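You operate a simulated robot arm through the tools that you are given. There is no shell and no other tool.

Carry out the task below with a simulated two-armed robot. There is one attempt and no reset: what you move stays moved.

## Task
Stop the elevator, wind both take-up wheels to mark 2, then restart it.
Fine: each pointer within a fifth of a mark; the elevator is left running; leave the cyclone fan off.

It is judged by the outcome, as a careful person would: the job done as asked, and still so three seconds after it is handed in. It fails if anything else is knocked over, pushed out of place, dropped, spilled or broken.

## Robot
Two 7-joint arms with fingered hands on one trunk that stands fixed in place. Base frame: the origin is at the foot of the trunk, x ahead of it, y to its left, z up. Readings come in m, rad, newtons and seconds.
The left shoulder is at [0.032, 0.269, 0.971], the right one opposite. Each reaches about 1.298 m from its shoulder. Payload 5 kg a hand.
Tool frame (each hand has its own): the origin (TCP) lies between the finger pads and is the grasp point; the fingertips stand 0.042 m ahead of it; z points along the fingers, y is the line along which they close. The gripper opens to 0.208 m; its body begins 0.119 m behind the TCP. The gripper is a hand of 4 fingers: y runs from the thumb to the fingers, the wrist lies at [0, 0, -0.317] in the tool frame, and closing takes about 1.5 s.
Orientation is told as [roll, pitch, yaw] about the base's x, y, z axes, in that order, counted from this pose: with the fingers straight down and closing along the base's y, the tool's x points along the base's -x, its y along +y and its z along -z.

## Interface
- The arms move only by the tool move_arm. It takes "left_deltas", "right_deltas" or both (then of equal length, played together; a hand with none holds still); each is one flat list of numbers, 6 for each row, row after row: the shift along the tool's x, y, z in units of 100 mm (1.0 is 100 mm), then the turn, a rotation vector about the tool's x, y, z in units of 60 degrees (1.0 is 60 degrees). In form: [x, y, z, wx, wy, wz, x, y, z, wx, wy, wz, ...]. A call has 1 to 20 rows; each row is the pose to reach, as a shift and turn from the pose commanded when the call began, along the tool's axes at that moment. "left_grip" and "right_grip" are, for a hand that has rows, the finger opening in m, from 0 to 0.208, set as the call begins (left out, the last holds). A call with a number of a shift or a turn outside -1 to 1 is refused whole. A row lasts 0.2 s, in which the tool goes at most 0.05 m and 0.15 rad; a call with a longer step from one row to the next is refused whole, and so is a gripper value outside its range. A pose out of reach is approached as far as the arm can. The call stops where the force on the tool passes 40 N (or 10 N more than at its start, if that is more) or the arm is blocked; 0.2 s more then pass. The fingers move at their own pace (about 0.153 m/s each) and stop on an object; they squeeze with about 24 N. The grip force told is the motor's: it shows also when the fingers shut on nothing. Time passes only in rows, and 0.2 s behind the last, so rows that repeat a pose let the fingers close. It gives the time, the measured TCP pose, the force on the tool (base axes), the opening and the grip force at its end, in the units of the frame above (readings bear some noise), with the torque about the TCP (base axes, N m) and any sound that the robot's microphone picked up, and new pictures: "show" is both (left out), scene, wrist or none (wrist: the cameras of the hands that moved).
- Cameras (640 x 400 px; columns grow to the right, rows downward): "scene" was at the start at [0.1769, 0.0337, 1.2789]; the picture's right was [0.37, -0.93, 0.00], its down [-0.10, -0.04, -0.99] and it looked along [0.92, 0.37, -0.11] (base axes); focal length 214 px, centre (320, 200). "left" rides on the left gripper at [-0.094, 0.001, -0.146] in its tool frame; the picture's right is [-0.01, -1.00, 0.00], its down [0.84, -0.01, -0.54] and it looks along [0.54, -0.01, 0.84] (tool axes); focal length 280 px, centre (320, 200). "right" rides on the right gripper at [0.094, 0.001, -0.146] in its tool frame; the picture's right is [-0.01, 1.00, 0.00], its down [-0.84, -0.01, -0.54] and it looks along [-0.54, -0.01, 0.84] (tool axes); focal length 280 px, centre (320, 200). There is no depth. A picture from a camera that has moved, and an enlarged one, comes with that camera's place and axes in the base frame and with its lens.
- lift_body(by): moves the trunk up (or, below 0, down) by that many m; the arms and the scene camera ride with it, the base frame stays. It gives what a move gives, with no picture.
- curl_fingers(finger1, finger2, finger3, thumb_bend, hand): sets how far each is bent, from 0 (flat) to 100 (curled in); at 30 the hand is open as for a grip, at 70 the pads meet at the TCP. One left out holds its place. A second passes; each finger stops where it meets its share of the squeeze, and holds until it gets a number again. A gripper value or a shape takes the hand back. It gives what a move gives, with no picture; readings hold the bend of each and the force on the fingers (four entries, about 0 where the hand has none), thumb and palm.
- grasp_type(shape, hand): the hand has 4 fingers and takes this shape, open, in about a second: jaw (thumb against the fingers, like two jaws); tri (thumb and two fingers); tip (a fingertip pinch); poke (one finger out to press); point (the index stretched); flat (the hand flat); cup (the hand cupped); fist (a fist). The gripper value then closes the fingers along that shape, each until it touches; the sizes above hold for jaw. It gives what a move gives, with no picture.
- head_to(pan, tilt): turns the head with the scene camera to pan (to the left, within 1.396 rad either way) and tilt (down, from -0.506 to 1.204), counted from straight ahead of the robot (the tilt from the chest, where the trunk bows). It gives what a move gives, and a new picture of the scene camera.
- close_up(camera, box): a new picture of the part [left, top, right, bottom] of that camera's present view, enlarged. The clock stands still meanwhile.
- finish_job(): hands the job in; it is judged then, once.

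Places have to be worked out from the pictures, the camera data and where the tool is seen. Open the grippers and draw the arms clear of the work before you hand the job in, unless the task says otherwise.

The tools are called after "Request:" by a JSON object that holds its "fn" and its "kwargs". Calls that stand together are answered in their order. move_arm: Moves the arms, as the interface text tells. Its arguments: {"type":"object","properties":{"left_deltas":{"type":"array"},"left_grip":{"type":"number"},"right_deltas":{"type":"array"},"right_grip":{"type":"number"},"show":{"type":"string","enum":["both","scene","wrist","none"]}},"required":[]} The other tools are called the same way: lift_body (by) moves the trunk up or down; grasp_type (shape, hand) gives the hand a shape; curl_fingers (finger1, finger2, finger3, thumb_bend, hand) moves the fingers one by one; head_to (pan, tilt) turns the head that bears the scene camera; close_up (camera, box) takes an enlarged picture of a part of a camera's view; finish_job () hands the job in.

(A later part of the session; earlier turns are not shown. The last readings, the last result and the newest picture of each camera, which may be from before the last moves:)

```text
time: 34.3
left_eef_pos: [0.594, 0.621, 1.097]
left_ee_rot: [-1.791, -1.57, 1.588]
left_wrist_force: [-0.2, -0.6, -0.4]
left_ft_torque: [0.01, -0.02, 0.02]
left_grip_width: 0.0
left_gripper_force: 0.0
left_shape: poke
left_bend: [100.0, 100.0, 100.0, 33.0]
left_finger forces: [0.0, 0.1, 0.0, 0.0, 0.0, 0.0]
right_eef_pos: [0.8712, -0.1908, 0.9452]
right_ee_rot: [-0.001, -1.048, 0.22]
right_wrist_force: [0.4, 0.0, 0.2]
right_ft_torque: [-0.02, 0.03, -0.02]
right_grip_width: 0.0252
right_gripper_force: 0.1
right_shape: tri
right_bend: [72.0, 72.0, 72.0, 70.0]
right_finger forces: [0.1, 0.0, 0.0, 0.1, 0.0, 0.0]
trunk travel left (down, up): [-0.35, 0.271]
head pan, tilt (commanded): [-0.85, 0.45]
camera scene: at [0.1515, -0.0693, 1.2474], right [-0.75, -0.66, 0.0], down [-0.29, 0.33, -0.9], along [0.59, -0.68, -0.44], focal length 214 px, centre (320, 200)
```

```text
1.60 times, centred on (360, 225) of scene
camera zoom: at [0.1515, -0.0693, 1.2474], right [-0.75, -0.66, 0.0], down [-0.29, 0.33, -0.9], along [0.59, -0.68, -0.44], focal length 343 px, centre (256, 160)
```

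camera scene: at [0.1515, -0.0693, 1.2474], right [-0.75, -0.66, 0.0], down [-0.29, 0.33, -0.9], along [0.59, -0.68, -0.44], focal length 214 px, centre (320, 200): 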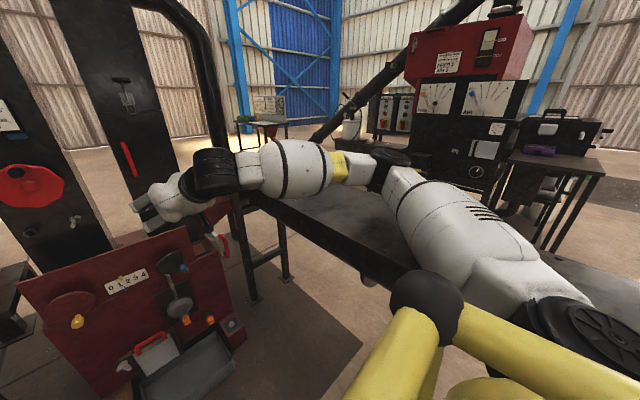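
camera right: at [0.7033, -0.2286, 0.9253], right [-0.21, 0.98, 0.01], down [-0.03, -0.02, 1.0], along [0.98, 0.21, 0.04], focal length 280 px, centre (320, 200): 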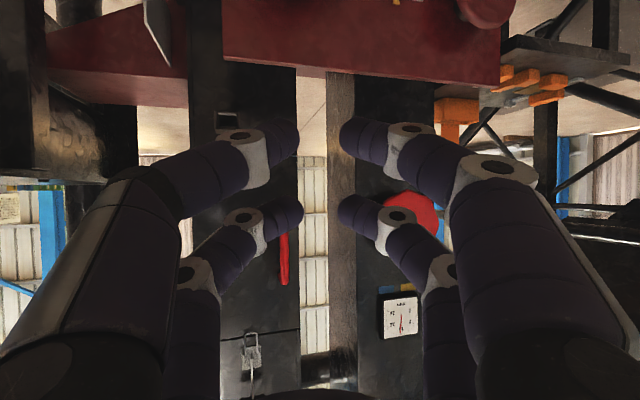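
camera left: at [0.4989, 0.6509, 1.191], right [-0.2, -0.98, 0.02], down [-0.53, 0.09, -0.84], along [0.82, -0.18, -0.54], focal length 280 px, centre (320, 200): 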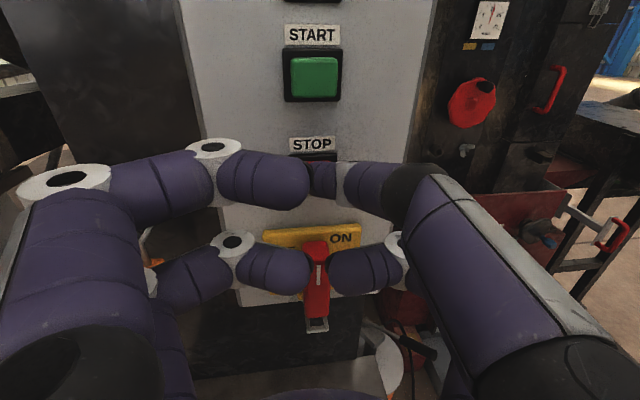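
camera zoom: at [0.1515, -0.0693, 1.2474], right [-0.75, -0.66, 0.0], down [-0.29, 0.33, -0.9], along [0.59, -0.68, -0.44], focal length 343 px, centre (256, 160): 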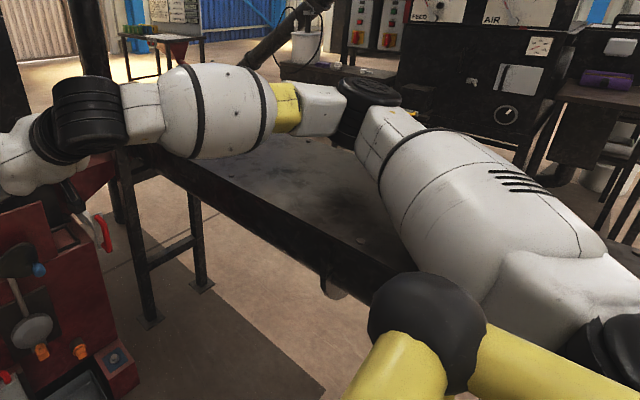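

Readings have settled to zero; the elbow is above the bench but would come down onto it as the hand lowers. I'll raise the trunk by 0.2 m to keep the elbow clear, first drawing the left hand 0.1 m back from the panel.

Request:
{"fn": "move_arm", "kwargs": {"left_deltas": [0, -0.05, -0.245, 0, 0, 0, 0, -0.1, -0.49, 0, 0, 0, 0, -0.15, -0.735, 0, 0, 0, 0, -0.2, -0.98, 0, 0, 0], "show": "none"}}

Request:
{"fn": "head_to", "kwargs": {"pan": 0.8, "tilt": -0.1}}

```text
time: 35.3
left_eef_pos: [0.4938, 0.6213, 1.0988]
left_ee_rot: [-2.108, -1.569, 1.906]
left_wrist_force: [1.1, -0.4, 0.7]
left_ft_torque: [-0.04, -0.02, 0.04]
left_grip_width: 0.0
left_gripper_force: 0.0
left_shape: poke
left_bend: [100.0, 100.0, 100.0, 33.0]
left_finger forces: [0.0, 0.0, 0.0, 0.0, 0.0, 0.0]
right_eef_pos: [0.871, -0.1917, 0.9419]
right_ee_rot: [-0.001, -1.049, 0.219]
right_wrist_force: [0.9, -0.8, 0.0]
right_ft_torque: [0.06, 0.06, 0.07]
right_grip_width: 0.0253
right_gripper_force: 0.1
right_shape: tri
right_bend: [72.0, 72.0, 72.0, 70.0]
right_finger forces: [0.0, 0.0, 0.1, 0.0, 0.1, 0.1]
trunk travel left (down, up): [-0.35, 0.271]
head pan, tilt (commanded): [-0.85, 0.45]
```

```text
time: 37.0
left_eef_pos: [0.4945, 0.6216, 1.0991]
left_ee_rot: [-1.662, -1.569, 1.462]
left_wrist_force: [0.1, 0.2, 0.0]
left_ft_torque: [0.01, 0.01, -0.01]
left_grip_width: 0.0
left_gripper_force: 0.0
left_shape: poke
left_bend: [100.0, 100.0, 100.0, 33.0]
left_finger forces: [0.0, 0.1, 0.0, 0.0, 0.0, 0.0]
right_eef_pos: [0.8707, -0.1909, 0.9413]
right_ee_rot: [-0.002, -1.046, 0.219]
right_wrist_force: [0.3, 0.3, -0.9]
right_ft_torque: [0.02, -0.04, 0.0]
right_grip_width: 0.0251
right_gripper_force: 0.0
right_shape: tri
right_bend: [72.0, 72.0, 72.0, 70.0]
right_finger forces: [0.0, 0.0, 0.0, 0.0, 0.0, 0.2]
trunk travel left (down, up): [-0.35, 0.271]
head pan, tilt (commanded): [0.799, -0.099]
camera scene: at [0.1519, 0.062, 1.2978], right [0.72, -0.7, 0.0], down [0.07, 0.07, -1.0], along [0.69, 0.71, 0.1], focal length 214 px, centre (320, 200)
```

scene: 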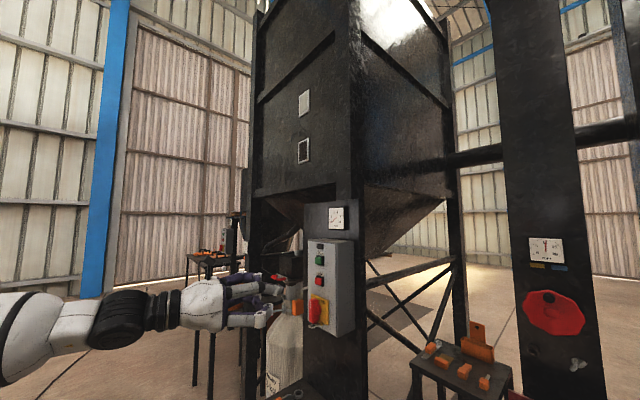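

The hopper face is level with the post and well clear of the retracted left hand. I raise the trunk 0.2 m.

Request:
{"fn": "lift_body", "kwargs": {"by": 0.2}}

Request:
{"fn": "head_to", "kwargs": {"pan": -0.1, "tilt": 0.6}}

```text
time: 39.1
left_eef_pos: [0.4952, 0.6209, 1.2969]
left_ee_rot: [-1.51, -1.571, 1.308]
left_wrist_force: [0.3, 0.1, 0.3]
left_ft_torque: [0.01, -0.03, -0.04]
left_grip_width: 0.0001
left_gripper_force: 0.0
left_shape: poke
left_bend: [100.0, 100.0, 100.0, 33.0]
left_finger forces: [0.0, 0.0, 0.0, 0.0, 0.0, 0.0]
right_eef_pos: [0.8713, -0.1918, 1.1402]
right_ee_rot: [0.0, -1.048, 0.219]
right_wrist_force: [-0.1, -0.4, -0.2]
right_ft_torque: [-0.01, 0.03, 0.02]
right_grip_width: 0.0251
right_gripper_force: 0.0
right_shape: tri
right_bend: [72.0, 72.0, 72.0, 70.0]
right_finger forces: [0.0, 0.0, 0.0, 0.0, 0.0, 0.1]
trunk travel left (down, up): [-0.55, 0.071]
head pan, tilt (commanded): [0.799, -0.099]
```

```text
time: 40.3
left_eef_pos: [0.4942, 0.6202, 1.2968]
left_ee_rot: [-1.646, -1.569, 1.444]
left_wrist_force: [0.5, -0.4, 1.0]
left_ft_torque: [0.02, 0.0, 0.0]
left_grip_width: 0.0
left_gripper_force: 0.1
left_shape: poke
left_bend: [100.0, 100.0, 100.0, 33.0]
left_finger forces: [0.0, 0.0, 0.0, 0.1, 0.0, 0.0]
right_eef_pos: [0.8701, -0.1907, 1.1412]
right_ee_rot: [0.0, -1.047, 0.22]
right_wrist_force: [-0.1, -0.1, 0.7]
right_ft_torque: [-0.02, 0.0, 0.0]
right_grip_width: 0.025
right_gripper_force: 0.1
right_shape: tri
right_bend: [72.0, 72.0, 72.0, 70.0]
right_finger forces: [0.0, 0.0, 0.0, 0.1, 0.1, 0.0]
trunk travel left (down, up): [-0.55, 0.071]
head pan, tilt (commanded): [-0.099, 0.6]
camera scene: at [0.1583, -0.0091, 1.4374], right [-0.1, -1.0, 0.0], down [-0.56, 0.06, -0.83], along [0.82, -0.08, -0.56], focal length 214 px, centre (320, 200)
```

scene: 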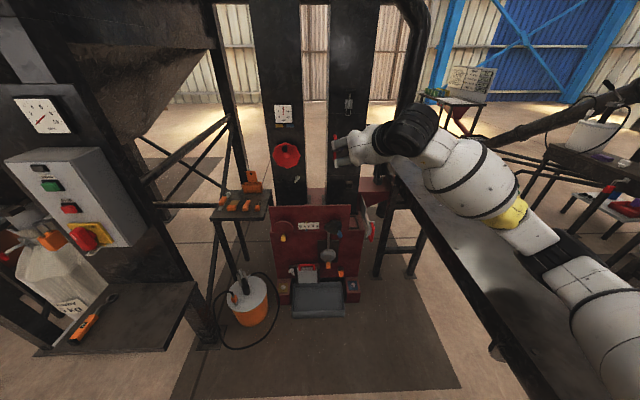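

Trunk is up. I bring the right hand straight down in stages, watching the elbow and bench.

Request:
{"fn": "move_arm", "kwargs": {"right_deltas": [0.2, 0, 0.11, 0, 0, 0, 0.4, 0, 0.22, 0, 0, 0, 0.6, 0, 0.33, 0, 0, 0, 0.8, 0, 0.44, 0, 0, 0, 1.0, 0, 0.55, 0, 0, 0], "show": "none"}}

Request:
{"fn": "move_arm", "kwargs": {"right_deltas": [0.2, 0, 0.11, 0, 0, 0, 0.4, 0, 0.22, 0, 0, 0, 0.6, 0, 0.33, 0, 0, 0, 0.8, 0, 0.44, 0, 0, 0, 1.0, 0, 0.55, 0, 0, 0], "show": "none"}}

Request:
{"fn": "head_to", "kwargs": {"pan": -0.6, "tilt": 0.7}}

```text
time: 41.6
left_eef_pos: [0.4872, 0.6274, 1.2962]
left_ee_rot: [-2.469, -1.558, 2.262]
left_wrist_force: [1.1, 1.2, -0.7]
left_ft_torque: [0.02, -0.01, -0.07]
left_grip_width: 0.0
left_gripper_force: 0.0
left_shape: poke
left_bend: [100.0, 100.0, 100.0, 33.0]
left_finger forces: [0.0, 0.0, 0.1, 0.0, 0.0, 0.1]
right_eef_pos: [0.875, -0.2175, 1.1778]
right_ee_rot: [-0.182, -1.211, 0.344]
right_wrist_force: [0.7, 0.5, -0.3]
right_ft_torque: [0.01, -0.1, -0.02]
right_grip_width: 0.0252
right_gripper_force: 0.1
right_shape: tri
right_bend: [72.0, 72.0, 72.0, 70.0]
right_finger forces: [0.0, 0.0, 0.0, 0.1, 0.0, 0.0]
trunk travel left (down, up): [-0.55, 0.071]
head pan, tilt (commanded): [-0.099, 0.6]
stopped in row 5 (right hand): the arm was blocked; the commanded pose is now the measured one
```

```text
time: 42.5
left_eef_pos: [0.4858, 0.628, 1.2972]
left_ee_rot: [-2.494, -1.556, 2.287]
left_wrist_force: [0.7, 0.9, 0.0]
left_ft_torque: [-0.06, -0.09, -0.14]
left_grip_width: 0.0
left_gripper_force: 0.1
left_shape: poke
left_bend: [100.0, 100.0, 100.0, 33.0]
left_finger forces: [0.0, 0.0, 0.0, 0.1, 0.0, 0.0]
right_eef_pos: [0.8885, -0.2626, 1.2568]
right_ee_rot: [-0.575, -1.341, 0.679]
right_wrist_force: [0.9, -0.1, -0.5]
right_ft_torque: [0.0, -0.08, 0.01]
right_grip_width: 0.0249
right_gripper_force: 0.1
right_shape: tri
right_bend: [72.0, 72.0, 72.0, 70.0]
right_finger forces: [0.1, 0.0, 0.0, 0.0, 0.1, 0.1]
trunk travel left (down, up): [-0.55, 0.071]
head pan, tilt (commanded): [-0.099, 0.6]
stopped in row 4 (right hand): the arm was blocked; the commanded pose is now the measured one
```

```text
time: 43.4
left_eef_pos: [0.4858, 0.6267, 1.2988]
left_ee_rot: [-2.602, -1.557, 2.394]
left_wrist_force: [0.1, 0.0, -1.3]
left_ft_torque: [0.0, 0.03, -0.05]
left_grip_width: 0.0
left_gripper_force: 0.0
left_shape: poke
left_bend: [100.0, 100.0, 100.0, 33.0]
left_finger forces: [0.0, 0.0, 0.1, 0.0, 0.1, 0.0]
right_eef_pos: [0.8881, -0.2607, 1.2586]
right_ee_rot: [-0.573, -1.345, 0.675]
right_wrist_force: [0.3, 0.1, 0.4]
right_ft_torque: [-0.02, -0.01, 0.02]
right_grip_width: 0.025
right_gripper_force: 0.2
right_shape: tri
right_bend: [72.0, 72.0, 72.0, 70.0]
right_finger forces: [0.1, 0.0, 0.1, 0.0, 0.0, 0.0]
trunk travel left (down, up): [-0.55, 0.071]
head pan, tilt (commanded): [-0.6, 0.7]
camera scene: at [0.1265, -0.0397, 1.4312], right [-0.57, -0.82, 0.0], down [-0.52, 0.36, -0.77], along [0.64, -0.44, -0.63], focal length 214 px, centre (320, 200)
```

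scene: 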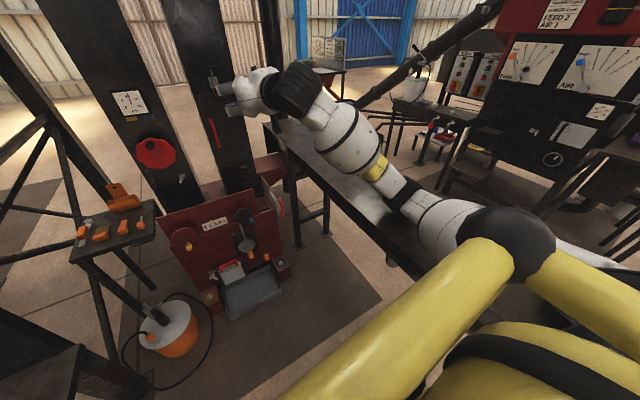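

The right elbow came down onto the bench edge and the arm was blocked, so the right arm is the wrong choice here. The left side has room (its table is only about 0.6 m high), so I'll withdraw the right arm upward and use the left hand on both wheels.

Request:
{"fn": "move_arm", "kwargs": {"right_deltas": [-0.2, 0, 0, 0, 0, 0, -0.4, 0, 0, 0, 0, 0, -0.6, 0, 0, 0, 0, 0, -0.8, 0, -0.05, 0, 0, 0, -1.0, 0, -0.1, 0, 0, 0], "show": "scene"}}

```text
time: 44.6
left_eef_pos: [0.4954, 0.6221, 1.2974]
left_ee_rot: [-1.268, -1.568, 1.069]
left_wrist_force: [1.4, 1.1, -1.4]
left_ft_torque: [-0.06, -0.12, -0.11]
left_grip_width: 0.0002
left_gripper_force: 0.2
left_shape: poke
left_bend: [100.0, 100.0, 100.0, 33.0]
left_finger forces: [0.1, 0.0, 0.1, 0.0, 0.1, 0.1]
right_eef_pos: [0.9123, -0.2415, 1.3324]
right_ee_rot: [-0.464, -1.33, 0.589]
right_wrist_force: [0.7, 1.3, -1.1]
right_ft_torque: [0.01, -0.11, -0.11]
right_grip_width: 0.0249
right_gripper_force: 0.2
right_shape: tri
right_bend: [72.0, 72.0, 72.0, 70.0]
right_finger forces: [0.0, 0.1, 0.0, 0.0, 0.1, 0.0]
trunk travel left (down, up): [-0.55, 0.071]
head pan, tilt (commanded): [-0.6, 0.7]
camera scene: at [0.1418, -0.0472, 1.4278], right [-0.56, -0.83, 0.0], down [-0.53, 0.36, -0.76], along [0.63, -0.43, -0.64], focal length 214 px, centre (320, 200)
```

scene: 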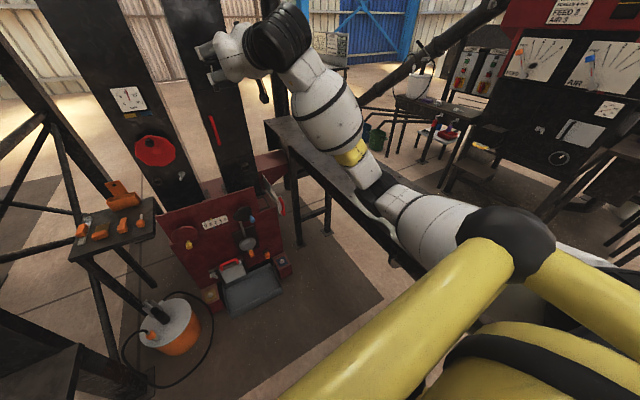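

The hand is rising freely again. I continue up and pull back, and check that forces and the trunk settle.

Request:
{"fn": "move_arm", "kwargs": {"right_deltas": [-0.2, 0, -0.15, 0, 0, 0, -0.4, 0, -0.3, 0, 0, 0, -0.6, 0, -0.45, 0, 0, 0, -0.8, 0, -0.6, 0, 0, 0, -1.0, 0, -0.75, 0, 0, 0, -1.0, 0, -0.75, 0, 0, 0, -1.0, 0, -0.75, 0, 0, 0], "show": "scene"}}

```text
time: 46.2
left_eef_pos: [0.4945, 0.6213, 1.2979]
left_ee_rot: [-1.588, -1.57, 1.384]
left_wrist_force: [0.3, -0.4, 0.0]
left_ft_torque: [-0.02, -0.02, 0.0]
left_grip_width: 0.0
left_gripper_force: 0.1
left_shape: poke
left_bend: [100.0, 100.0, 100.0, 33.0]
left_finger forces: [0.0, 0.0, 0.0, 0.1, 0.1, 0.0]
right_eef_pos: [0.8574, -0.2395, 1.4465]
right_ee_rot: [-0.474, -1.333, 0.592]
right_wrist_force: [-0.1, 0.7, -0.5]
right_ft_torque: [-0.01, 0.03, 0.0]
right_grip_width: 0.0253
right_gripper_force: 0.0
right_shape: tri
right_bend: [72.0, 72.0, 72.0, 70.0]
right_finger forces: [0.0, 0.0, 0.0, 0.0, 0.0, 0.1]
trunk travel left (down, up): [-0.55, 0.071]
head pan, tilt (commanded): [-0.6, 0.7]
camera scene: at [0.1404, -0.0482, 1.4287], right [-0.56, -0.83, 0.0], down [-0.53, 0.36, -0.77], along [0.63, -0.43, -0.64], focal length 214 px, centre (320, 200)
```

scene: 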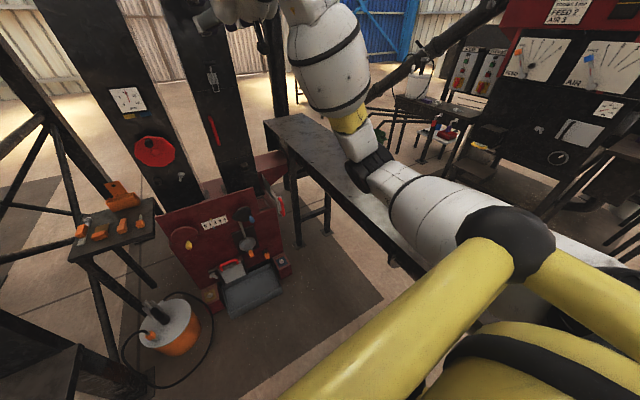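

No residual force; the arm is free. I fold the right hand back to pointing down near its starting place, clear of everything.

Request:
{"fn": "move_arm", "kwargs": {"right_deltas": [-0.05, 0, -0.125, 0, 0.125, 0, -0.1, 0, -0.25, 0, 0.25, 0, -0.15, 0, -0.375, 0, 0.375, 0, -0.2, 0, -0.5, 0, 0.5, 0, -0.25, 0, -0.625, 0, 0.625, 0, -0.3, 0, -0.75, 0, 0.75, 0, -0.35, 0, -0.875, 0, 0.875, 0, -0.4, 0, -1.0, 0, 1.0, 0], "show": "scene"}}

Request:
{"fn": "close_up", "kwargs": {"camera": "scene", "box": [150, 180, 310, 330]}}

```text
time: 48.0
left_eef_pos: [0.4938, 0.6232, 1.2957]
left_ee_rot: [-1.809, -1.565, 1.609]
left_wrist_force: [-0.1, 0.8, 0.5]
left_ft_torque: [0.0, -0.05, -0.06]
left_grip_width: 0.0
left_gripper_force: 0.2
left_shape: poke
left_bend: [100.0, 100.0, 100.0, 33.0]
left_finger forces: [0.0, 0.1, 0.0, 0.0, 0.0, 0.0]
right_eef_pos: [0.7657, -0.2441, 1.5084]
right_ee_rot: [-0.113, -0.308, 0.168]
right_wrist_force: [-0.5, 0.8, -0.4]
right_ft_torque: [-0.15, -0.08, -0.02]
right_grip_width: 0.0251
right_gripper_force: 0.1
right_shape: tri
right_bend: [72.0, 72.0, 72.0, 70.0]
right_finger forces: [0.1, 0.0, 0.1, 0.1, 0.0, 0.1]
trunk travel left (down, up): [-0.55, 0.071]
head pan, tilt (commanded): [-0.6, 0.7]
camera scene: at [0.1397, -0.0472, 1.4289], right [-0.56, -0.83, 0.0], down [-0.53, 0.36, -0.77], along [0.63, -0.43, -0.64], focal length 214 px, centre (320, 200)
```

scene: 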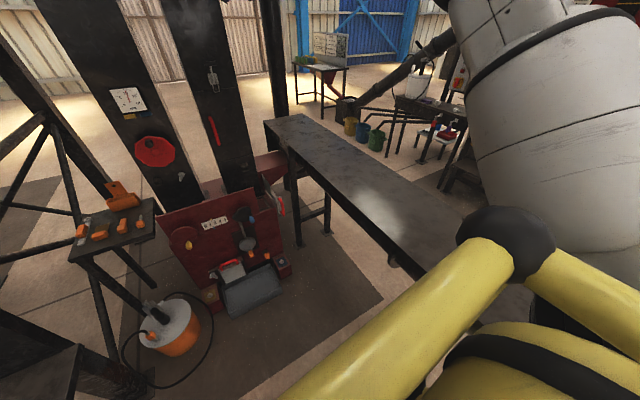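

```text
2.67 times, centred on (230, 255) of scene
camera zoom: at [0.1397, -0.0472, 1.4289], right [-0.56, -0.83, 0.0], down [-0.53, 0.36, -0.77], along [0.63, -0.43, -0.64], focal length 572 px, centre (560, 53)
```

zoom: 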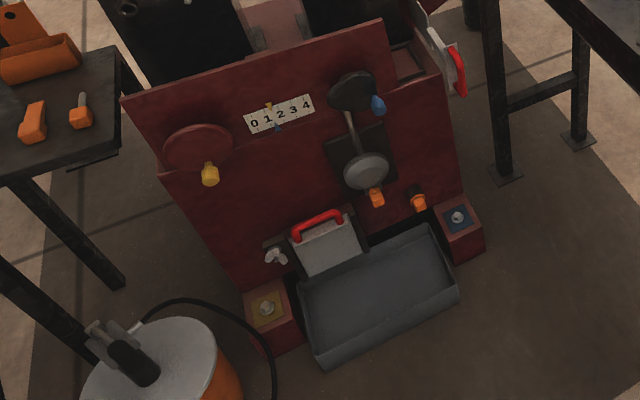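

Everything around the boot looks undisturbed and the right arm is out of the way. I lower the trunk 0.1 m for reach, then set the left hand to jaw.

Request:
{"fn": "lift_body", "kwargs": {"by": -0.1}}

Request:
{"fn": "grasp_type", "kwargs": {"hand": "left", "shape": "jaw"}}

Request:
{"fn": "head_to", "kwargs": {"pan": 0.4, "tilt": 0.5}}

```text
time: 49.3
left_eef_pos: [0.4933, 0.6197, 1.1988]
left_ee_rot: [-1.766, -1.568, 1.565]
left_wrist_force: [0.0, 0.3, 0.3]
left_ft_torque: [0.02, 0.04, 0.02]
left_grip_width: 0.0
left_gripper_force: 0.2
left_shape: poke
left_bend: [100.0, 100.0, 100.0, 33.0]
left_finger forces: [0.0, 0.0, 0.0, 0.0, 0.0, 0.0]
right_eef_pos: [0.7672, -0.2456, 1.4081]
right_ee_rot: [-0.111, -0.311, 0.168]
right_wrist_force: [0.1, 0.4, -0.3]
right_ft_torque: [0.01, -0.01, -0.01]
right_grip_width: 0.025
right_gripper_force: 0.1
right_shape: tri
right_bend: [72.0, 72.0, 72.0, 70.0]
right_finger forces: [0.1, 0.0, 0.0, 0.0, 0.0, 0.0]
trunk travel left (down, up): [-0.45, 0.171]
head pan, tilt (commanded): [-0.6, 0.7]
```

```text
time: 50.2
left_eef_pos: [0.4937, 0.6204, 1.1957]
left_ee_rot: [-1.567, -1.569, 1.362]
left_wrist_force: [0.1, -0.3, 0.4]
left_ft_torque: [0.02, -0.01, 0.0]
left_grip_width: 0.2079
left_gripper_force: 0.1
left_shape: jaw
left_bend: [30.0, 30.0, 30.0, 30.0]
left_finger forces: [0.0, 0.1, 0.0, 0.1, 0.0, 0.0]
right_eef_pos: [0.7673, -0.245, 1.4074]
right_ee_rot: [-0.112, -0.308, 0.166]
right_wrist_force: [-0.3, 0.0, 0.0]
right_ft_torque: [0.03, -0.02, 0.02]
right_grip_width: 0.0251
right_gripper_force: 0.0
right_shape: tri
right_bend: [72.0, 72.0, 72.0, 70.0]
right_finger forces: [0.0, 0.0, 0.0, 0.0, 0.0, 0.1]
trunk travel left (down, up): [-0.45, 0.171]
head pan, tilt (commanded): [-0.6, 0.7]
```

```text
time: 51.5
left_eef_pos: [0.4953, 0.6203, 1.1968]
left_ee_rot: [-1.557, -1.569, 1.36]
left_wrist_force: [0.3, -0.2, 0.5]
left_ft_torque: [0.0, 0.02, 0.0]
left_grip_width: 0.2078
left_gripper_force: 0.2
left_shape: jaw
left_bend: [30.0, 30.0, 30.0, 30.0]
left_finger forces: [0.0, 0.0, 0.0, 0.0, 0.0, 0.1]
right_eef_pos: [0.7672, -0.2453, 1.4064]
right_ee_rot: [-0.112, -0.309, 0.166]
right_wrist_force: [-0.3, 0.2, -0.4]
right_ft_torque: [0.02, -0.06, 0.01]
right_grip_width: 0.0249
right_gripper_force: 0.0
right_shape: tri
right_bend: [72.0, 72.0, 72.0, 70.0]
right_finger forces: [0.0, 0.1, 0.0, 0.0, 0.0, 0.0]
trunk travel left (down, up): [-0.45, 0.171]
head pan, tilt (commanded): [0.4, 0.499]
camera scene: at [0.159, 0.0349, 1.3457], right [0.39, -0.92, 0.0], down [-0.44, -0.19, -0.88], along [0.81, 0.34, -0.48], focal length 214 px, centre (320, 200)
```

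scene: 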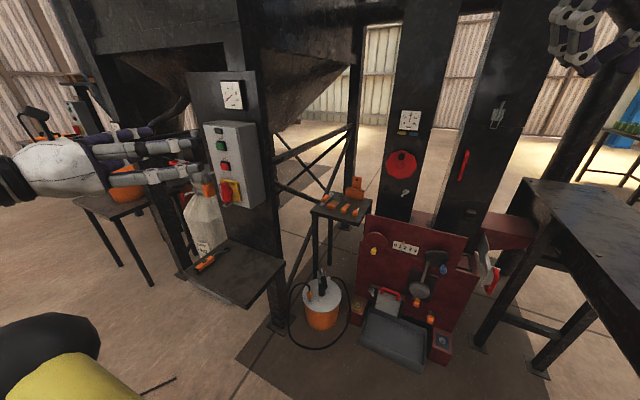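

The left hand is opened and still in front of the panel. I tip it down and move it right, to pass clear of the box.

Request:
{"fn": "move_arm", "kwargs": {"left_deltas": [-0.0625, -0.1225, 0.025, 0, 0.125, 0, -0.125, -0.245, 0.05, 0, 0.25, 0, -0.1875, -0.3675, 0.075, 0, 0.375, 0, -0.25, -0.49, 0.1, 0, 0.5, 0, -0.3125, -0.6125, 0.125, 0, 0.625, 0, -0.375, -0.735, 0.15, 0, 0.75, 0, -0.4375, -0.8575, 0.175, 0, 0.875, 0, -0.5, -0.98, 0.2, 0, 1.0, 0], "left_grip": 0.1, "show": "none"}}

```text
time: 53.3
left_eef_pos: [0.4958, 0.5193, 1.2475]
left_ee_rot: [-0.003, -0.52, -0.199]
left_wrist_force: [0.6, -0.2, 0.4]
left_ft_torque: [0.05, 0.02, 0.01]
left_grip_width: 0.1007
left_gripper_force: 0.0
left_shape: jaw
left_bend: [73.0, 73.0, 73.0, 70.0]
left_finger forces: [0.0, 0.1, 0.1, 0.0, 0.0, 0.0]
right_eef_pos: [0.7688, -0.2473, 1.4055]
right_ee_rot: [-0.113, -0.309, 0.165]
right_wrist_force: [0.7, -1.7, -1.8]
right_ft_torque: [0.21, 0.14, 0.06]
right_grip_width: 0.025
right_gripper_force: 0.0
right_shape: tri
right_bend: [72.0, 72.0, 72.0, 70.0]
right_finger forces: [0.0, 0.0, 0.0, 0.1, 0.0, 0.0]
trunk travel left (down, up): [-0.45, 0.171]
head pan, tilt (commanded): [0.4, 0.499]
```

Request:
{"fn": "move_arm", "kwargs": {"left_deltas": [-0.0456, -0.184, 0.118, 0, 0, 0, -0.0912, -0.368, 0.236, 0, 0, 0, -0.1368, -0.553, 0.355, 0, 0, 0, -0.1824, -0.737, 0.473, 0, 0, 0, -0.228, -0.921, 0.591, 0, 0, 0], "show": "none"}}

Request:
{"fn": "move_arm", "kwargs": {"left_deltas": [-0.0528, -0.18, 0.145, 0, 0, 0, -0.1056, -0.36, 0.29, 0, 0, 0, -0.1584, -0.54, 0.436, 0, 0, 0, -0.2112, -0.72, 0.581, 0, 0, 0, -0.264, -0.901, 0.727, 0, 0, 0], "show": "both"}}

```text
time: 54.5
left_eef_pos: [0.5248, 0.4207, 1.2081]
left_ee_rot: [-0.002, -0.524, -0.2]
left_wrist_force: [0.5, -0.9, -0.5]
left_ft_torque: [0.06, 0.05, 0.08]
left_grip_width: 0.1008
left_gripper_force: 0.1
left_shape: jaw
left_bend: [73.0, 73.0, 73.0, 70.0]
left_finger forces: [0.0, 0.0, 0.0, 0.0, 0.1, 0.0]
right_eef_pos: [0.7686, -0.2468, 1.4063]
right_ee_rot: [-0.111, -0.309, 0.164]
right_wrist_force: [0.9, -0.8, -1.0]
right_ft_torque: [0.11, 0.05, 0.01]
right_grip_width: 0.025
right_gripper_force: 0.0
right_shape: tri
right_bend: [72.0, 72.0, 72.0, 70.0]
right_finger forces: [0.0, 0.1, 0.0, 0.0, 0.0, 0.0]
trunk travel left (down, up): [-0.45, 0.171]
head pan, tilt (commanded): [0.4, 0.499]
```

```text
time: 55.7
left_eef_pos: [0.5643, 0.3199, 1.1583]
left_ee_rot: [-0.003, -0.524, -0.2]
left_wrist_force: [-0.4, -0.4, -0.5]
left_ft_torque: [0.02, 0.03, 0.03]
left_grip_width: 0.1004
left_gripper_force: 0.0
left_shape: jaw
left_bend: [73.0, 73.0, 73.0, 70.0]
left_finger forces: [0.0, 0.0, 0.0, 0.0, 0.0, 0.0]
right_eef_pos: [0.7685, -0.2463, 1.4068]
right_ee_rot: [-0.112, -0.308, 0.164]
right_wrist_force: [0.6, -0.7, -0.4]
right_ft_torque: [0.11, 0.05, 0.03]
right_grip_width: 0.025
right_gripper_force: 0.1
right_shape: tri
right_bend: [72.0, 72.0, 72.0, 70.0]
right_finger forces: [0.0, 0.1, 0.0, 0.0, 0.0, 0.0]
trunk travel left (down, up): [-0.45, 0.171]
head pan, tilt (commanded): [0.4, 0.499]
camera scene: at [0.1594, 0.0343, 1.3456], right [0.39, -0.92, 0.0], down [-0.44, -0.19, -0.88], along [0.81, 0.34, -0.48], focal length 214 px, centre (320, 200)
camera left: at [0.5733, 0.3194, 1.3305], right [-0.19, -0.98, 0.01], down [-0.98, 0.19, 0.05], along [-0.05, 0.0, -1.0], focal length 280 px, centre (320, 200)
```

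scene: 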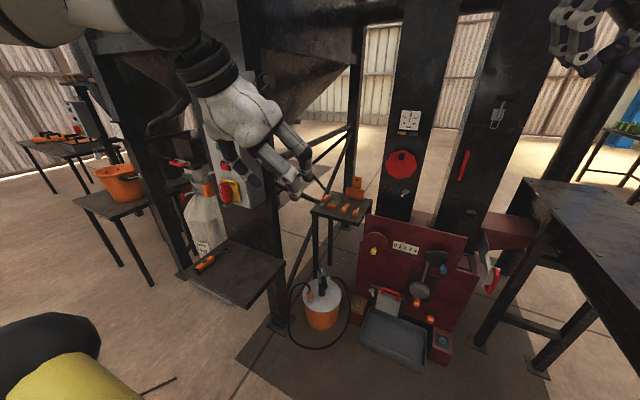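
left: 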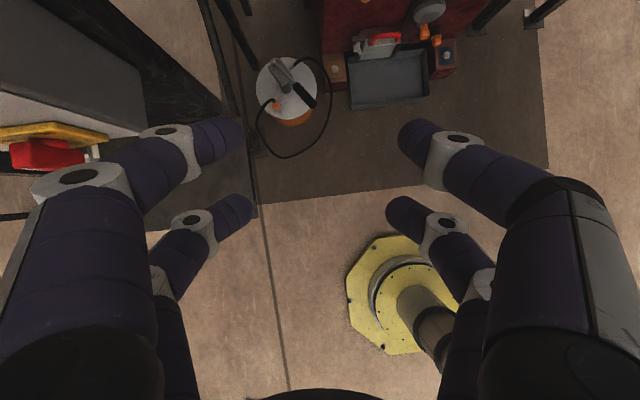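

Path is clear. The pump handle on the bucket stands at about (0.85, 0.315, 0.52), so I keep the hand near y≈0.12 there. I move forward and right, still high.

Request:
{"fn": "move_arm", "kwargs": {"left_deltas": [-0.167, -0.167, 0.167, 0, 0, 0, -0.333, -0.333, 0.333, 0, 0, 0, -0.5, -0.5, 0.5, 0, 0, 0, -0.667, -0.667, 0.667, 0, 0, 0, -0.833, -0.833, 0.833, 0, 0, 0, -1.0, -1.0, 1.0, 0, 0, 0], "show": "none"}}

Request:
{"fn": "move_arm", "kwargs": {"left_deltas": [-0.167, -0.083, 0.167, 0, 0, 0, -0.333, -0.167, 0.333, 0, 0, 0, -0.5, -0.25, 0.5, 0, 0, 0, -0.667, -0.333, 0.667, 0, 0, 0, -0.833, -0.417, 0.833, 0, 0, 0, -1.0, -0.5, 1.0, 0, 0, 0], "show": "both"}}

```text
time: 57.1
left_eef_pos: [0.6777, 0.1933, 1.1232]
left_ee_rot: [-0.005, -0.524, -0.199]
left_wrist_force: [-0.1, 0.2, -0.1]
left_ft_torque: [0.01, 0.05, 0.01]
left_grip_width: 0.1006
left_gripper_force: 0.1
left_shape: jaw
left_bend: [73.0, 73.0, 73.0, 70.0]
left_finger forces: [0.0, 0.0, 0.0, 0.0, 0.1, 0.0]
right_eef_pos: [0.7683, -0.2439, 1.4066]
right_ee_rot: [-0.111, -0.31, 0.166]
right_wrist_force: [0.6, -0.3, -1.3]
right_ft_torque: [0.01, 0.07, -0.01]
right_grip_width: 0.0253
right_gripper_force: 0.1
right_shape: tri
right_bend: [72.0, 72.0, 72.0, 70.0]
right_finger forces: [0.1, 0.0, 0.1, 0.1, 0.0, 0.1]
trunk travel left (down, up): [-0.45, 0.171]
head pan, tilt (commanded): [0.4, 0.499]
```

```text
time: 58.5
left_eef_pos: [0.7668, 0.15, 1.094]
left_ee_rot: [-0.002, -0.525, -0.2]
left_wrist_force: [0.9, -0.9, -0.4]
left_ft_torque: [0.0, 0.03, -0.02]
left_grip_width: 0.1003
left_gripper_force: 0.0
left_shape: jaw
left_bend: [73.0, 73.0, 73.0, 70.0]
left_finger forces: [0.0, 0.0, 0.0, 0.0, 0.0, 0.0]
left hand out of reach, approached as far as the arm can: row 4, 5, 6
right_eef_pos: [0.7673, -0.2457, 1.4076]
right_ee_rot: [-0.11, -0.309, 0.166]
right_wrist_force: [0.6, 0.4, -0.2]
right_ft_torque: [-0.05, 0.0, 0.0]
right_grip_width: 0.025
right_gripper_force: 0.1
right_shape: tri
right_bend: [72.0, 72.0, 72.0, 70.0]
right_finger forces: [0.1, 0.1, 0.1, 0.0, 0.1, 0.0]
trunk travel left (down, up): [-0.45, 0.171]
head pan, tilt (commanded): [0.4, 0.499]
camera scene: at [0.1589, 0.0351, 1.3457], right [0.39, -0.92, 0.0], down [-0.44, -0.19, -0.88], along [0.81, 0.34, -0.48], focal length 214 px, centre (320, 200)
camera left: at [0.7743, 0.1506, 1.2666], right [-0.19, -0.98, 0.01], down [-0.98, 0.19, 0.04], along [-0.05, 0.0, -1.0], focal length 280 px, centre (320, 200)
```

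scene: 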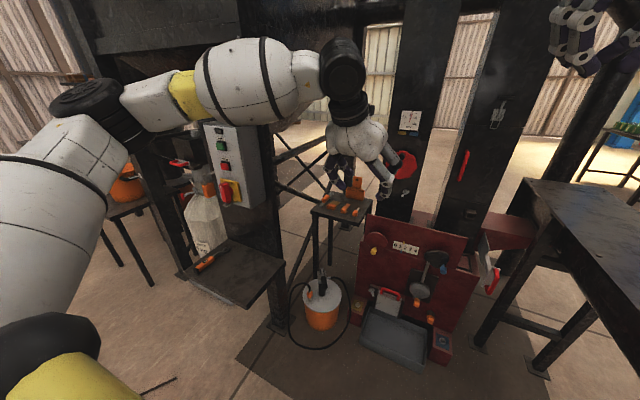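
left: 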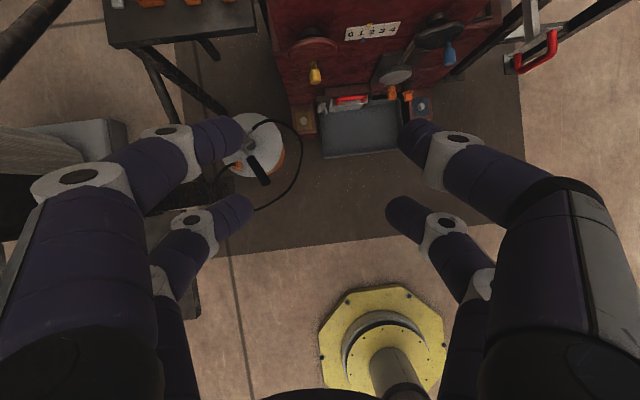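

That pose hit a joint limit slightly short, at (0.767, 0.15, 1.094). I rotate the hand toward horizontal while lowering it.

Request:
{"fn": "move_arm", "kwargs": {"left_deltas": [0.05, 0, 0.167, 0, -0.083, 0, 0.1, 0, 0.333, 0, -0.167, 0, 0.15, 0, 0.5, 0, -0.25, 0, 0.2, 0, 0.667, 0, -0.333, 0, 0.25, 0, 0.833, 0, -0.417, 0, 0.3, 0, 1.0, 0, -0.5, 0], "show": "none"}}

Request:
{"fn": "move_arm", "kwargs": {"left_deltas": [0.2, 0, 0.1, 0, 0, 0, 0.4, 0, 0.2, 0, 0, 0, 0.6, 0, 0.3, 0, 0, 0, 0.8, 0, 0.4, 0, 0, 0, 1.0, 0, 0.5, 0, 0, 0], "show": "both"}}

```text
time: 59.9
left_eef_pos: [0.79, 0.1456, 0.9929]
left_ee_rot: [-0.006, -1.05, -0.198]
left_wrist_force: [0.8, -0.2, 0.9]
left_ft_torque: [0.03, 0.09, -0.02]
left_grip_width: 0.1005
left_gripper_force: 0.1
left_shape: jaw
left_bend: [73.0, 73.0, 73.0, 70.0]
left_finger forces: [0.0, 0.0, 0.0, 0.0, 0.0, 0.1]
right_eef_pos: [0.7682, -0.2456, 1.4071]
right_ee_rot: [-0.114, -0.308, 0.167]
right_wrist_force: [1.3, 0.8, -0.3]
right_ft_torque: [-0.08, 0.07, 0.0]
right_grip_width: 0.0247
right_gripper_force: 0.0
right_shape: tri
right_bend: [72.0, 72.0, 72.0, 70.0]
right_finger forces: [0.1, 0.1, 0.1, 0.0, 0.0, 0.1]
trunk travel left (down, up): [-0.45, 0.171]
head pan, tilt (commanded): [0.4, 0.499]
```

```text
time: 61.1
left_eef_pos: [0.7834, 0.1464, 0.8803]
left_ee_rot: [-0.004, -1.045, -0.197]
left_wrist_force: [-0.4, 0.3, -0.2]
left_ft_torque: [-0.01, 0.04, -0.03]
left_grip_width: 0.1003
left_gripper_force: 0.1
left_shape: jaw
left_bend: [73.0, 73.0, 73.0, 70.0]
left_finger forces: [0.1, 0.1, 0.0, 0.1, 0.0, 0.0]
right_eef_pos: [0.7684, -0.2457, 1.4078]
right_ee_rot: [-0.114, -0.309, 0.165]
right_wrist_force: [0.7, -0.2, -0.6]
right_ft_torque: [-0.02, 0.05, -0.03]
right_grip_width: 0.0249
right_gripper_force: 0.0
right_shape: tri
right_bend: [72.0, 72.0, 72.0, 70.0]
right_finger forces: [0.1, 0.0, 0.0, 0.0, 0.0, 0.0]
trunk travel left (down, up): [-0.45, 0.171]
head pan, tilt (commanded): [0.4, 0.499]
camera scene: at [0.1594, 0.0352, 1.3455], right [0.39, -0.92, 0.0], down [-0.44, -0.19, -0.88], along [0.81, 0.34, -0.48], focal length 214 px, centre (320, 200)
camera left: at [0.706, 0.165, 1.0337], right [-0.19, -0.98, 0.02], down [-0.87, 0.16, -0.46], along [0.45, -0.1, -0.89], focal length 280 px, centre (320, 200)
```

scene: 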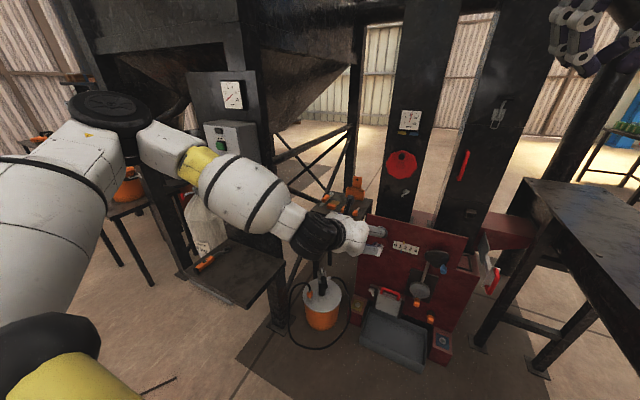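
left: 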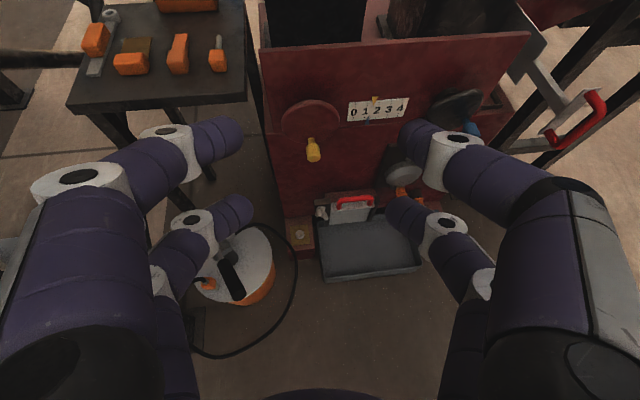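

The left wrist view now looks straight at the wheels, and the yellow knob re-checks near (1.013, 0.107, 0.605). I keep lowering and level the hand.

Request:
{"fn": "move_arm", "kwargs": {"left_deltas": [0.2, 0, 0.16, 0, 0, 0, 0.4, 0, 0.32, 0, 0, 0, 0.6, 0, 0.48, 0, 0, 0, 0.8, 0, 0.64, 0, 0, 0, 1.0, 0, 0.8, 0, 0, 0], "show": "none"}}

Request:
{"fn": "move_arm", "kwargs": {"left_deltas": [0.167, 0, 0.133, 0, -0.083, 0, 0.333, 0, 0.267, 0, -0.167, 0, 0.5, 0, 0.4, 0, -0.25, 0, 0.667, 0, 0.533, 0, -0.333, 0, 0.833, 0, 0.667, 0, -0.417, 0, 1.0, 0, 0.8, 0, -0.5, 0], "show": "both"}}

```text
time: 62.3
left_eef_pos: [0.791, 0.1819, 0.787]
left_ee_rot: [-0.006, -1.048, -0.196]
left_wrist_force: [0.1, 0.2, -0.7]
left_ft_torque: [-0.03, -0.01, -0.01]
left_grip_width: 0.1003
left_gripper_force: 0.1
left_shape: jaw
left_bend: [73.0, 73.0, 73.0, 70.0]
left_finger forces: [0.0, 0.0, 0.0, 0.0, 0.0, 0.0]
left hand out of reach, approached as far as the arm can: row 2, 3, 4, 5
right_eef_pos: [0.7688, -0.2451, 1.4079]
right_ee_rot: [-0.113, -0.308, 0.166]
right_wrist_force: [0.7, -0.4, 0.6]
right_ft_torque: [-0.01, 0.04, 0.0]
right_grip_width: 0.0251
right_gripper_force: 0.0
right_shape: tri
right_bend: [72.0, 72.0, 72.0, 70.0]
right_finger forces: [0.1, 0.1, 0.1, 0.0, 0.0, 0.0]
trunk travel left (down, up): [-0.45, 0.171]
head pan, tilt (commanded): [0.4, 0.499]
```

```text
time: 63.7
left_eef_pos: [0.791, 0.1821, 0.7884]
left_ee_rot: [-0.005, -1.045, -0.197]
left_wrist_force: [-0.2, 0.3, -0.4]
left_ft_torque: [0.01, 0.01, 0.01]
left_grip_width: 0.1002
left_gripper_force: 0.1
left_shape: jaw
left_bend: [73.0, 73.0, 73.0, 70.0]
left_finger forces: [0.1, 0.1, 0.0, 0.0, 0.1, 0.1]
left hand out of reach, approached as far as the arm can: row 1, 2, 3, 4, 5, 6
right_eef_pos: [0.7684, -0.2463, 1.4087]
right_ee_rot: [-0.112, -0.307, 0.166]
right_wrist_force: [0.1, -0.1, -0.4]
right_ft_torque: [0.02, -0.06, 0.03]
right_grip_width: 0.025
right_gripper_force: 0.0
right_shape: tri
right_bend: [72.0, 72.0, 72.0, 70.0]
right_finger forces: [0.0, 0.1, 0.1, 0.0, 0.0, 0.0]
trunk travel left (down, up): [-0.45, 0.171]
head pan, tilt (commanded): [0.4, 0.499]
camera scene: at [0.159, 0.035, 1.3457], right [0.39, -0.92, 0.0], down [-0.44, -0.19, -0.88], along [0.81, 0.34, -0.48], focal length 214 px, centre (320, 200)
camera left: at [0.7143, 0.1994, 0.9404], right [-0.19, -0.98, 0.02], down [-0.87, 0.17, -0.46], along [0.45, -0.1, -0.89], focal length 280 px, centre (320, 200)
```

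scene: 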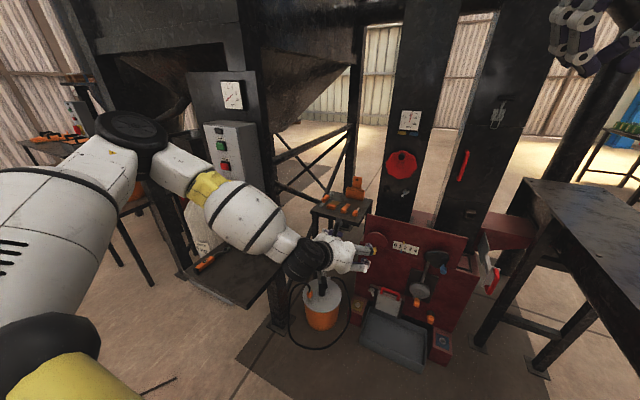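
left: 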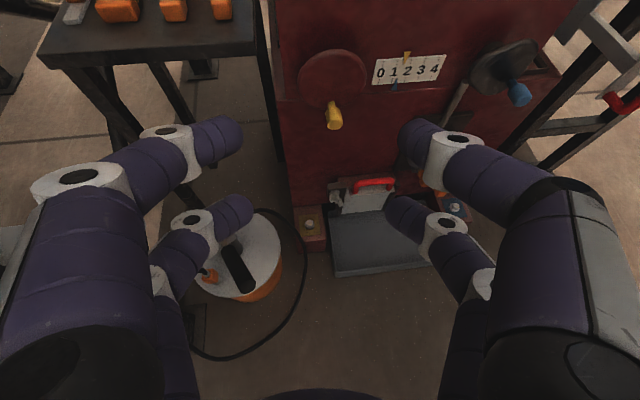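

A joint limit stops further lowering here with this fold. I try extending forward along the finger direction, which opens the arm out.

Request:
{"fn": "move_arm", "kwargs": {"left_deltas": [0, -0.02, 0.2, 0, 0, 0, 0, -0.04, 0.4, 0, 0, 0, 0, -0.06, 0.6, 0, 0, 0, 0, -0.08, 0.8, 0, 0, 0, 0, -0.1, 1.0, 0, 0, 0], "show": "none"}}

```text
time: 64.9
left_eef_pos: [0.8478, 0.2041, 0.7789]
left_ee_rot: [-0.007, -1.044, -0.2]
left_wrist_force: [-0.1, 0.0, -0.1]
left_ft_torque: [0.02, 0.0, -0.03]
left_grip_width: 0.1002
left_gripper_force: 0.0
left_shape: jaw
left_bend: [73.0, 73.0, 73.0, 70.0]
left_finger forces: [0.1, 0.1, 0.1, 0.0, 0.0, 0.0]
left hand out of reach, approached as far as the arm can: row 1, 2, 3, 4, 5
right_eef_pos: [0.7666, -0.2456, 1.4073]
right_ee_rot: [-0.112, -0.309, 0.167]
right_wrist_force: [-0.6, -0.4, 1.2]
right_ft_torque: [0.0, -0.06, -0.01]
right_grip_width: 0.025
right_gripper_force: 0.0
right_shape: tri
right_bend: [72.0, 72.0, 72.0, 70.0]
right_finger forces: [0.0, 0.1, 0.0, 0.0, 0.1, 0.0]
trunk travel left (down, up): [-0.45, 0.171]
head pan, tilt (commanded): [0.4, 0.499]
```

The hand drifts left instead of following, which suggests a wrist limit because the arm is too folded sideways. Raising the trunk straightens the arm, and a 30° downward hand tilt is fine for pinching a knob; I raise it 0.15 m.

Request:
{"fn": "lift_body", "kwargs": {"by": 0.15}}

Request:
{"fn": "move_arm", "kwargs": {"left_deltas": [0.2, -0.16, 0.1, 0, 0, 0, 0.4, -0.32, 0.2, 0, 0, 0, 0.6, -0.48, 0.3, 0, 0, 0, 0.8, -0.64, 0.4, 0, 0, 0, 1.0, -0.8, 0.5, 0, 0, 0], "show": "scene"}}

```text
time: 66.7
left_eef_pos: [0.8489, 0.2054, 0.9343]
left_ee_rot: [-0.008, -1.052, -0.2]
left_wrist_force: [-0.3, 0.0, -0.2]
left_ft_torque: [0.01, -0.04, 0.02]
left_grip_width: 0.1003
left_gripper_force: 0.1
left_shape: jaw
left_bend: [73.0, 73.0, 73.0, 70.0]
left_finger forces: [0.0, 0.1, 0.0, 0.0, 0.1, 0.0]
right_eef_pos: [0.768, -0.2456, 1.557]
right_ee_rot: [-0.113, -0.31, 0.166]
right_wrist_force: [-0.4, -0.1, 0.5]
right_ft_torque: [0.03, 0.06, 0.0]
right_grip_width: 0.0251
right_gripper_force: 0.1
right_shape: tri
right_bend: [72.0, 72.0, 72.0, 70.0]
right_finger forces: [0.0, 0.1, 0.1, 0.1, 0.0, 0.0]
trunk travel left (down, up): [-0.6, 0.021]
head pan, tilt (commanded): [0.4, 0.499]
```

```text
time: 67.9
left_eef_pos: [0.845, 0.2059, 0.9337]
left_ee_rot: [-0.008, -1.05, -0.202]
left_wrist_force: [-0.9, -0.7, -0.3]
left_ft_torque: [0.03, -0.01, -0.02]
left_grip_width: 0.1001
left_gripper_force: 0.0
left_shape: jaw
left_bend: [73.0, 73.0, 73.0, 70.0]
left_finger forces: [0.0, 0.0, 0.0, 0.0, 0.1, 0.0]
left hand out of reach, approached as far as the arm can: row 1, 2, 3, 4, 5
right_eef_pos: [0.7676, -0.2456, 1.5569]
right_ee_rot: [-0.11, -0.31, 0.165]
right_wrist_force: [0.2, 0.0, 0.2]
right_ft_torque: [-0.02, -0.01, 0.06]
right_grip_width: 0.0249
right_gripper_force: 0.1
right_shape: tri
right_bend: [72.0, 72.0, 72.0, 70.0]
right_finger forces: [0.0, 0.0, 0.0, 0.0, 0.0, 0.0]
trunk travel left (down, up): [-0.6, 0.021]
head pan, tilt (commanded): [0.4, 0.499]
camera scene: at [0.1535, 0.035, 1.4965], right [0.39, -0.92, 0.0], down [-0.44, -0.19, -0.88], along [0.81, 0.34, -0.48], focal length 214 px, centre (320, 200)
```

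scene: 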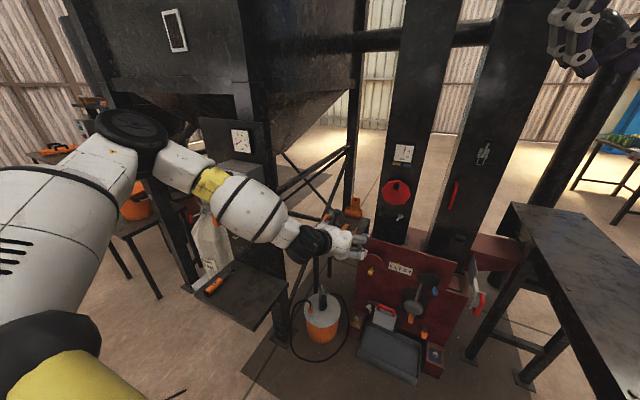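

The solver is stuck against a joint limit. I test whether pointing the hand more to the right (yaw −0.3 more) frees it while moving right and down.

Request:
{"fn": "move_arm", "kwargs": {"left_deltas": [0.1, -0.1, 0.05, 0.083, 0, 0.048, 0.2, -0.2, 0.1, 0.165, 0, 0.095, 0.3, -0.3, 0.15, 0.248, 0, 0.143, 0.4, -0.4, 0.2, 0.248, 0, 0.143, 0.5, -0.5, 0.25, 0.248, 0, 0.143], "show": "none"}}

```text
time: 69.1
left_eef_pos: [0.8364, 0.1574, 0.9367]
left_ee_rot: [0.004, -0.996, -0.503]
left_wrist_force: [0.0, 1.3, 0.6]
left_ft_torque: [-0.04, 0.0, -0.05]
left_grip_width: 0.1006
left_gripper_force: 0.1
left_shape: jaw
left_bend: [73.0, 73.0, 73.0, 70.0]
left_finger forces: [0.0, 0.0, 0.0, 0.1, 0.1, 0.0]
left hand out of reach, approached as far as the arm can: row 1, 2, 3, 4, 5
right_eef_pos: [0.7674, -0.2453, 1.5581]
right_ee_rot: [-0.114, -0.309, 0.166]
right_wrist_force: [-0.9, 0.9, -0.4]
right_ft_torque: [-0.07, 0.01, -0.04]
right_grip_width: 0.0253
right_gripper_force: 0.1
right_shape: tri
right_bend: [72.0, 72.0, 72.0, 70.0]
right_finger forces: [0.0, 0.0, 0.0, 0.1, 0.0, 0.0]
trunk travel left (down, up): [-0.6, 0.021]
head pan, tilt (commanded): [0.4, 0.499]
```

Yaw moved freely but the height is limited relative to the shoulder (about −0.29 m). So the trunk should be lower, not higher. First I lift the hand relative to the body and bring it to y≈0.13, yaw −0.2.

Request:
{"fn": "move_arm", "kwargs": {"left_deltas": [-0.155, -0.08, -0.129, -0.048, 0, -0.031, -0.31, -0.163, -0.257, -0.096, 0, -0.062, -0.465, -0.245, -0.386, -0.144, 0, -0.094, -0.62, -0.326, -0.514, -0.192, 0, -0.125, -0.775, -0.408, -0.643, -0.24, 0, -0.156], "show": "none"}}

```text
time: 70.3
left_eef_pos: [0.8048, 0.1294, 1.0381]
left_ee_rot: [0.0, -0.998, -0.203]
left_wrist_force: [-1.2, -0.3, -0.6]
left_ft_torque: [0.01, -0.07, 0.05]
left_grip_width: 0.1001
left_gripper_force: 0.1
left_shape: jaw
left_bend: [73.0, 73.0, 73.0, 70.0]
left_finger forces: [0.0, 0.0, 0.0, 0.0, 0.0, 0.0]
left hand out of reach, approached as far as the arm can: row 5
right_eef_pos: [0.7661, -0.2461, 1.5581]
right_ee_rot: [-0.112, -0.31, 0.166]
right_wrist_force: [-0.9, -0.7, 0.7]
right_ft_torque: [0.02, -0.09, 0.04]
right_grip_width: 0.0252
right_gripper_force: 0.0
right_shape: tri
right_bend: [72.0, 72.0, 72.0, 70.0]
right_finger forces: [0.0, 0.0, 0.1, 0.0, 0.0, 0.1]
trunk travel left (down, up): [-0.6, 0.021]
head pan, tilt (commanded): [0.4, 0.499]
```

Good. Before lowering the trunk I test here, high up, that the forward reach needed at the wheel is available.

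Request:
{"fn": "move_arm", "kwargs": {"left_deltas": [-0.106, 0.04, 0.164, 0, 0, 0, -0.212, 0.08, 0.328, 0, 0, 0, -0.318, 0.12, 0.492, 0, 0, 0, -0.424, 0.16, 0.656, 0, 0, 0, -0.53, 0.2, 0.82, 0, 0, 0], "show": "scene"}}

```text
time: 71.5
left_eef_pos: [0.8883, 0.1571, 1.0483]
left_ee_rot: [0.0, -0.998, -0.201]
left_wrist_force: [-0.3, -0.9, -0.5]
left_ft_torque: [0.02, -0.02, 0.01]
left_grip_width: 0.1005
left_gripper_force: 0.1
left_shape: jaw
left_bend: [73.0, 73.0, 73.0, 70.0]
left_finger forces: [0.0, 0.0, 0.0, 0.0, 0.1, 0.0]
left hand out of reach, approached as far as the arm can: row 1, 2, 3, 4, 5
right_eef_pos: [0.7678, -0.2461, 1.5578]
right_ee_rot: [-0.111, -0.308, 0.166]
right_wrist_force: [0.0, 0.3, 0.0]
right_ft_torque: [0.01, 0.0, -0.04]
right_grip_width: 0.025
right_gripper_force: 0.1
right_shape: tri
right_bend: [72.0, 72.0, 72.0, 70.0]
right_finger forces: [0.1, 0.0, 0.1, 0.1, 0.1, 0.0]
trunk travel left (down, up): [-0.6, 0.021]
head pan, tilt (commanded): [0.4, 0.499]
camera scene: at [0.1533, 0.035, 1.4965], right [0.39, -0.92, 0.0], down [-0.44, -0.19, -0.88], along [0.81, 0.34, -0.48], focal length 214 px, centre (320, 200)
```

scene: 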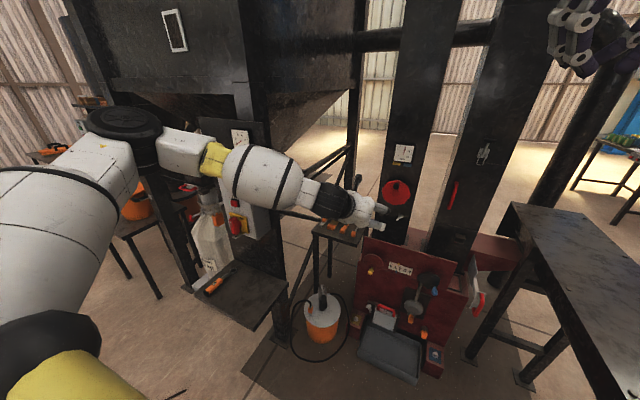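

Forward reach drifts left against some joint limit. I test whether rolling the hand about its own axis relieves it while moving right.

Request:
{"fn": "move_arm", "kwargs": {"left_deltas": [0, -0.1, 0, 0, 0, 0.1, 0, -0.2, 0, 0, 0, 0.2, 0, -0.3, 0, 0, 0, 0.3, 0, -0.4, 0, 0, 0, 0.4, 0, -0.5, 0, 0, 0, 0.5], "show": "none"}}

```text
time: 72.7
left_eef_pos: [0.8645, 0.1404, 1.0605]
left_ee_rot: [0.659, -0.815, -1.02]
left_wrist_force: [0.1, 0.5, 1.0]
left_ft_torque: [-0.01, -0.04, -0.01]
left_grip_width: 0.1003
left_gripper_force: 0.1
left_shape: jaw
left_bend: [73.0, 73.0, 73.0, 70.0]
left_finger forces: [0.0, 0.1, 0.0, 0.0, 0.1, 0.0]
left hand out of reach, approached as far as the arm can: row 1, 2, 3, 4, 5
right_eef_pos: [0.7683, -0.2457, 1.558]
right_ee_rot: [-0.112, -0.31, 0.167]
right_wrist_force: [0.6, -0.2, -1.0]
right_ft_torque: [-0.01, 0.03, -0.02]
right_grip_width: 0.0253
right_gripper_force: 0.0
right_shape: tri
right_bend: [72.0, 72.0, 72.0, 70.0]
right_finger forces: [0.0, 0.0, 0.0, 0.0, 0.0, 0.1]
trunk travel left (down, up): [-0.6, 0.021]
head pan, tilt (commanded): [0.4, 0.499]
```

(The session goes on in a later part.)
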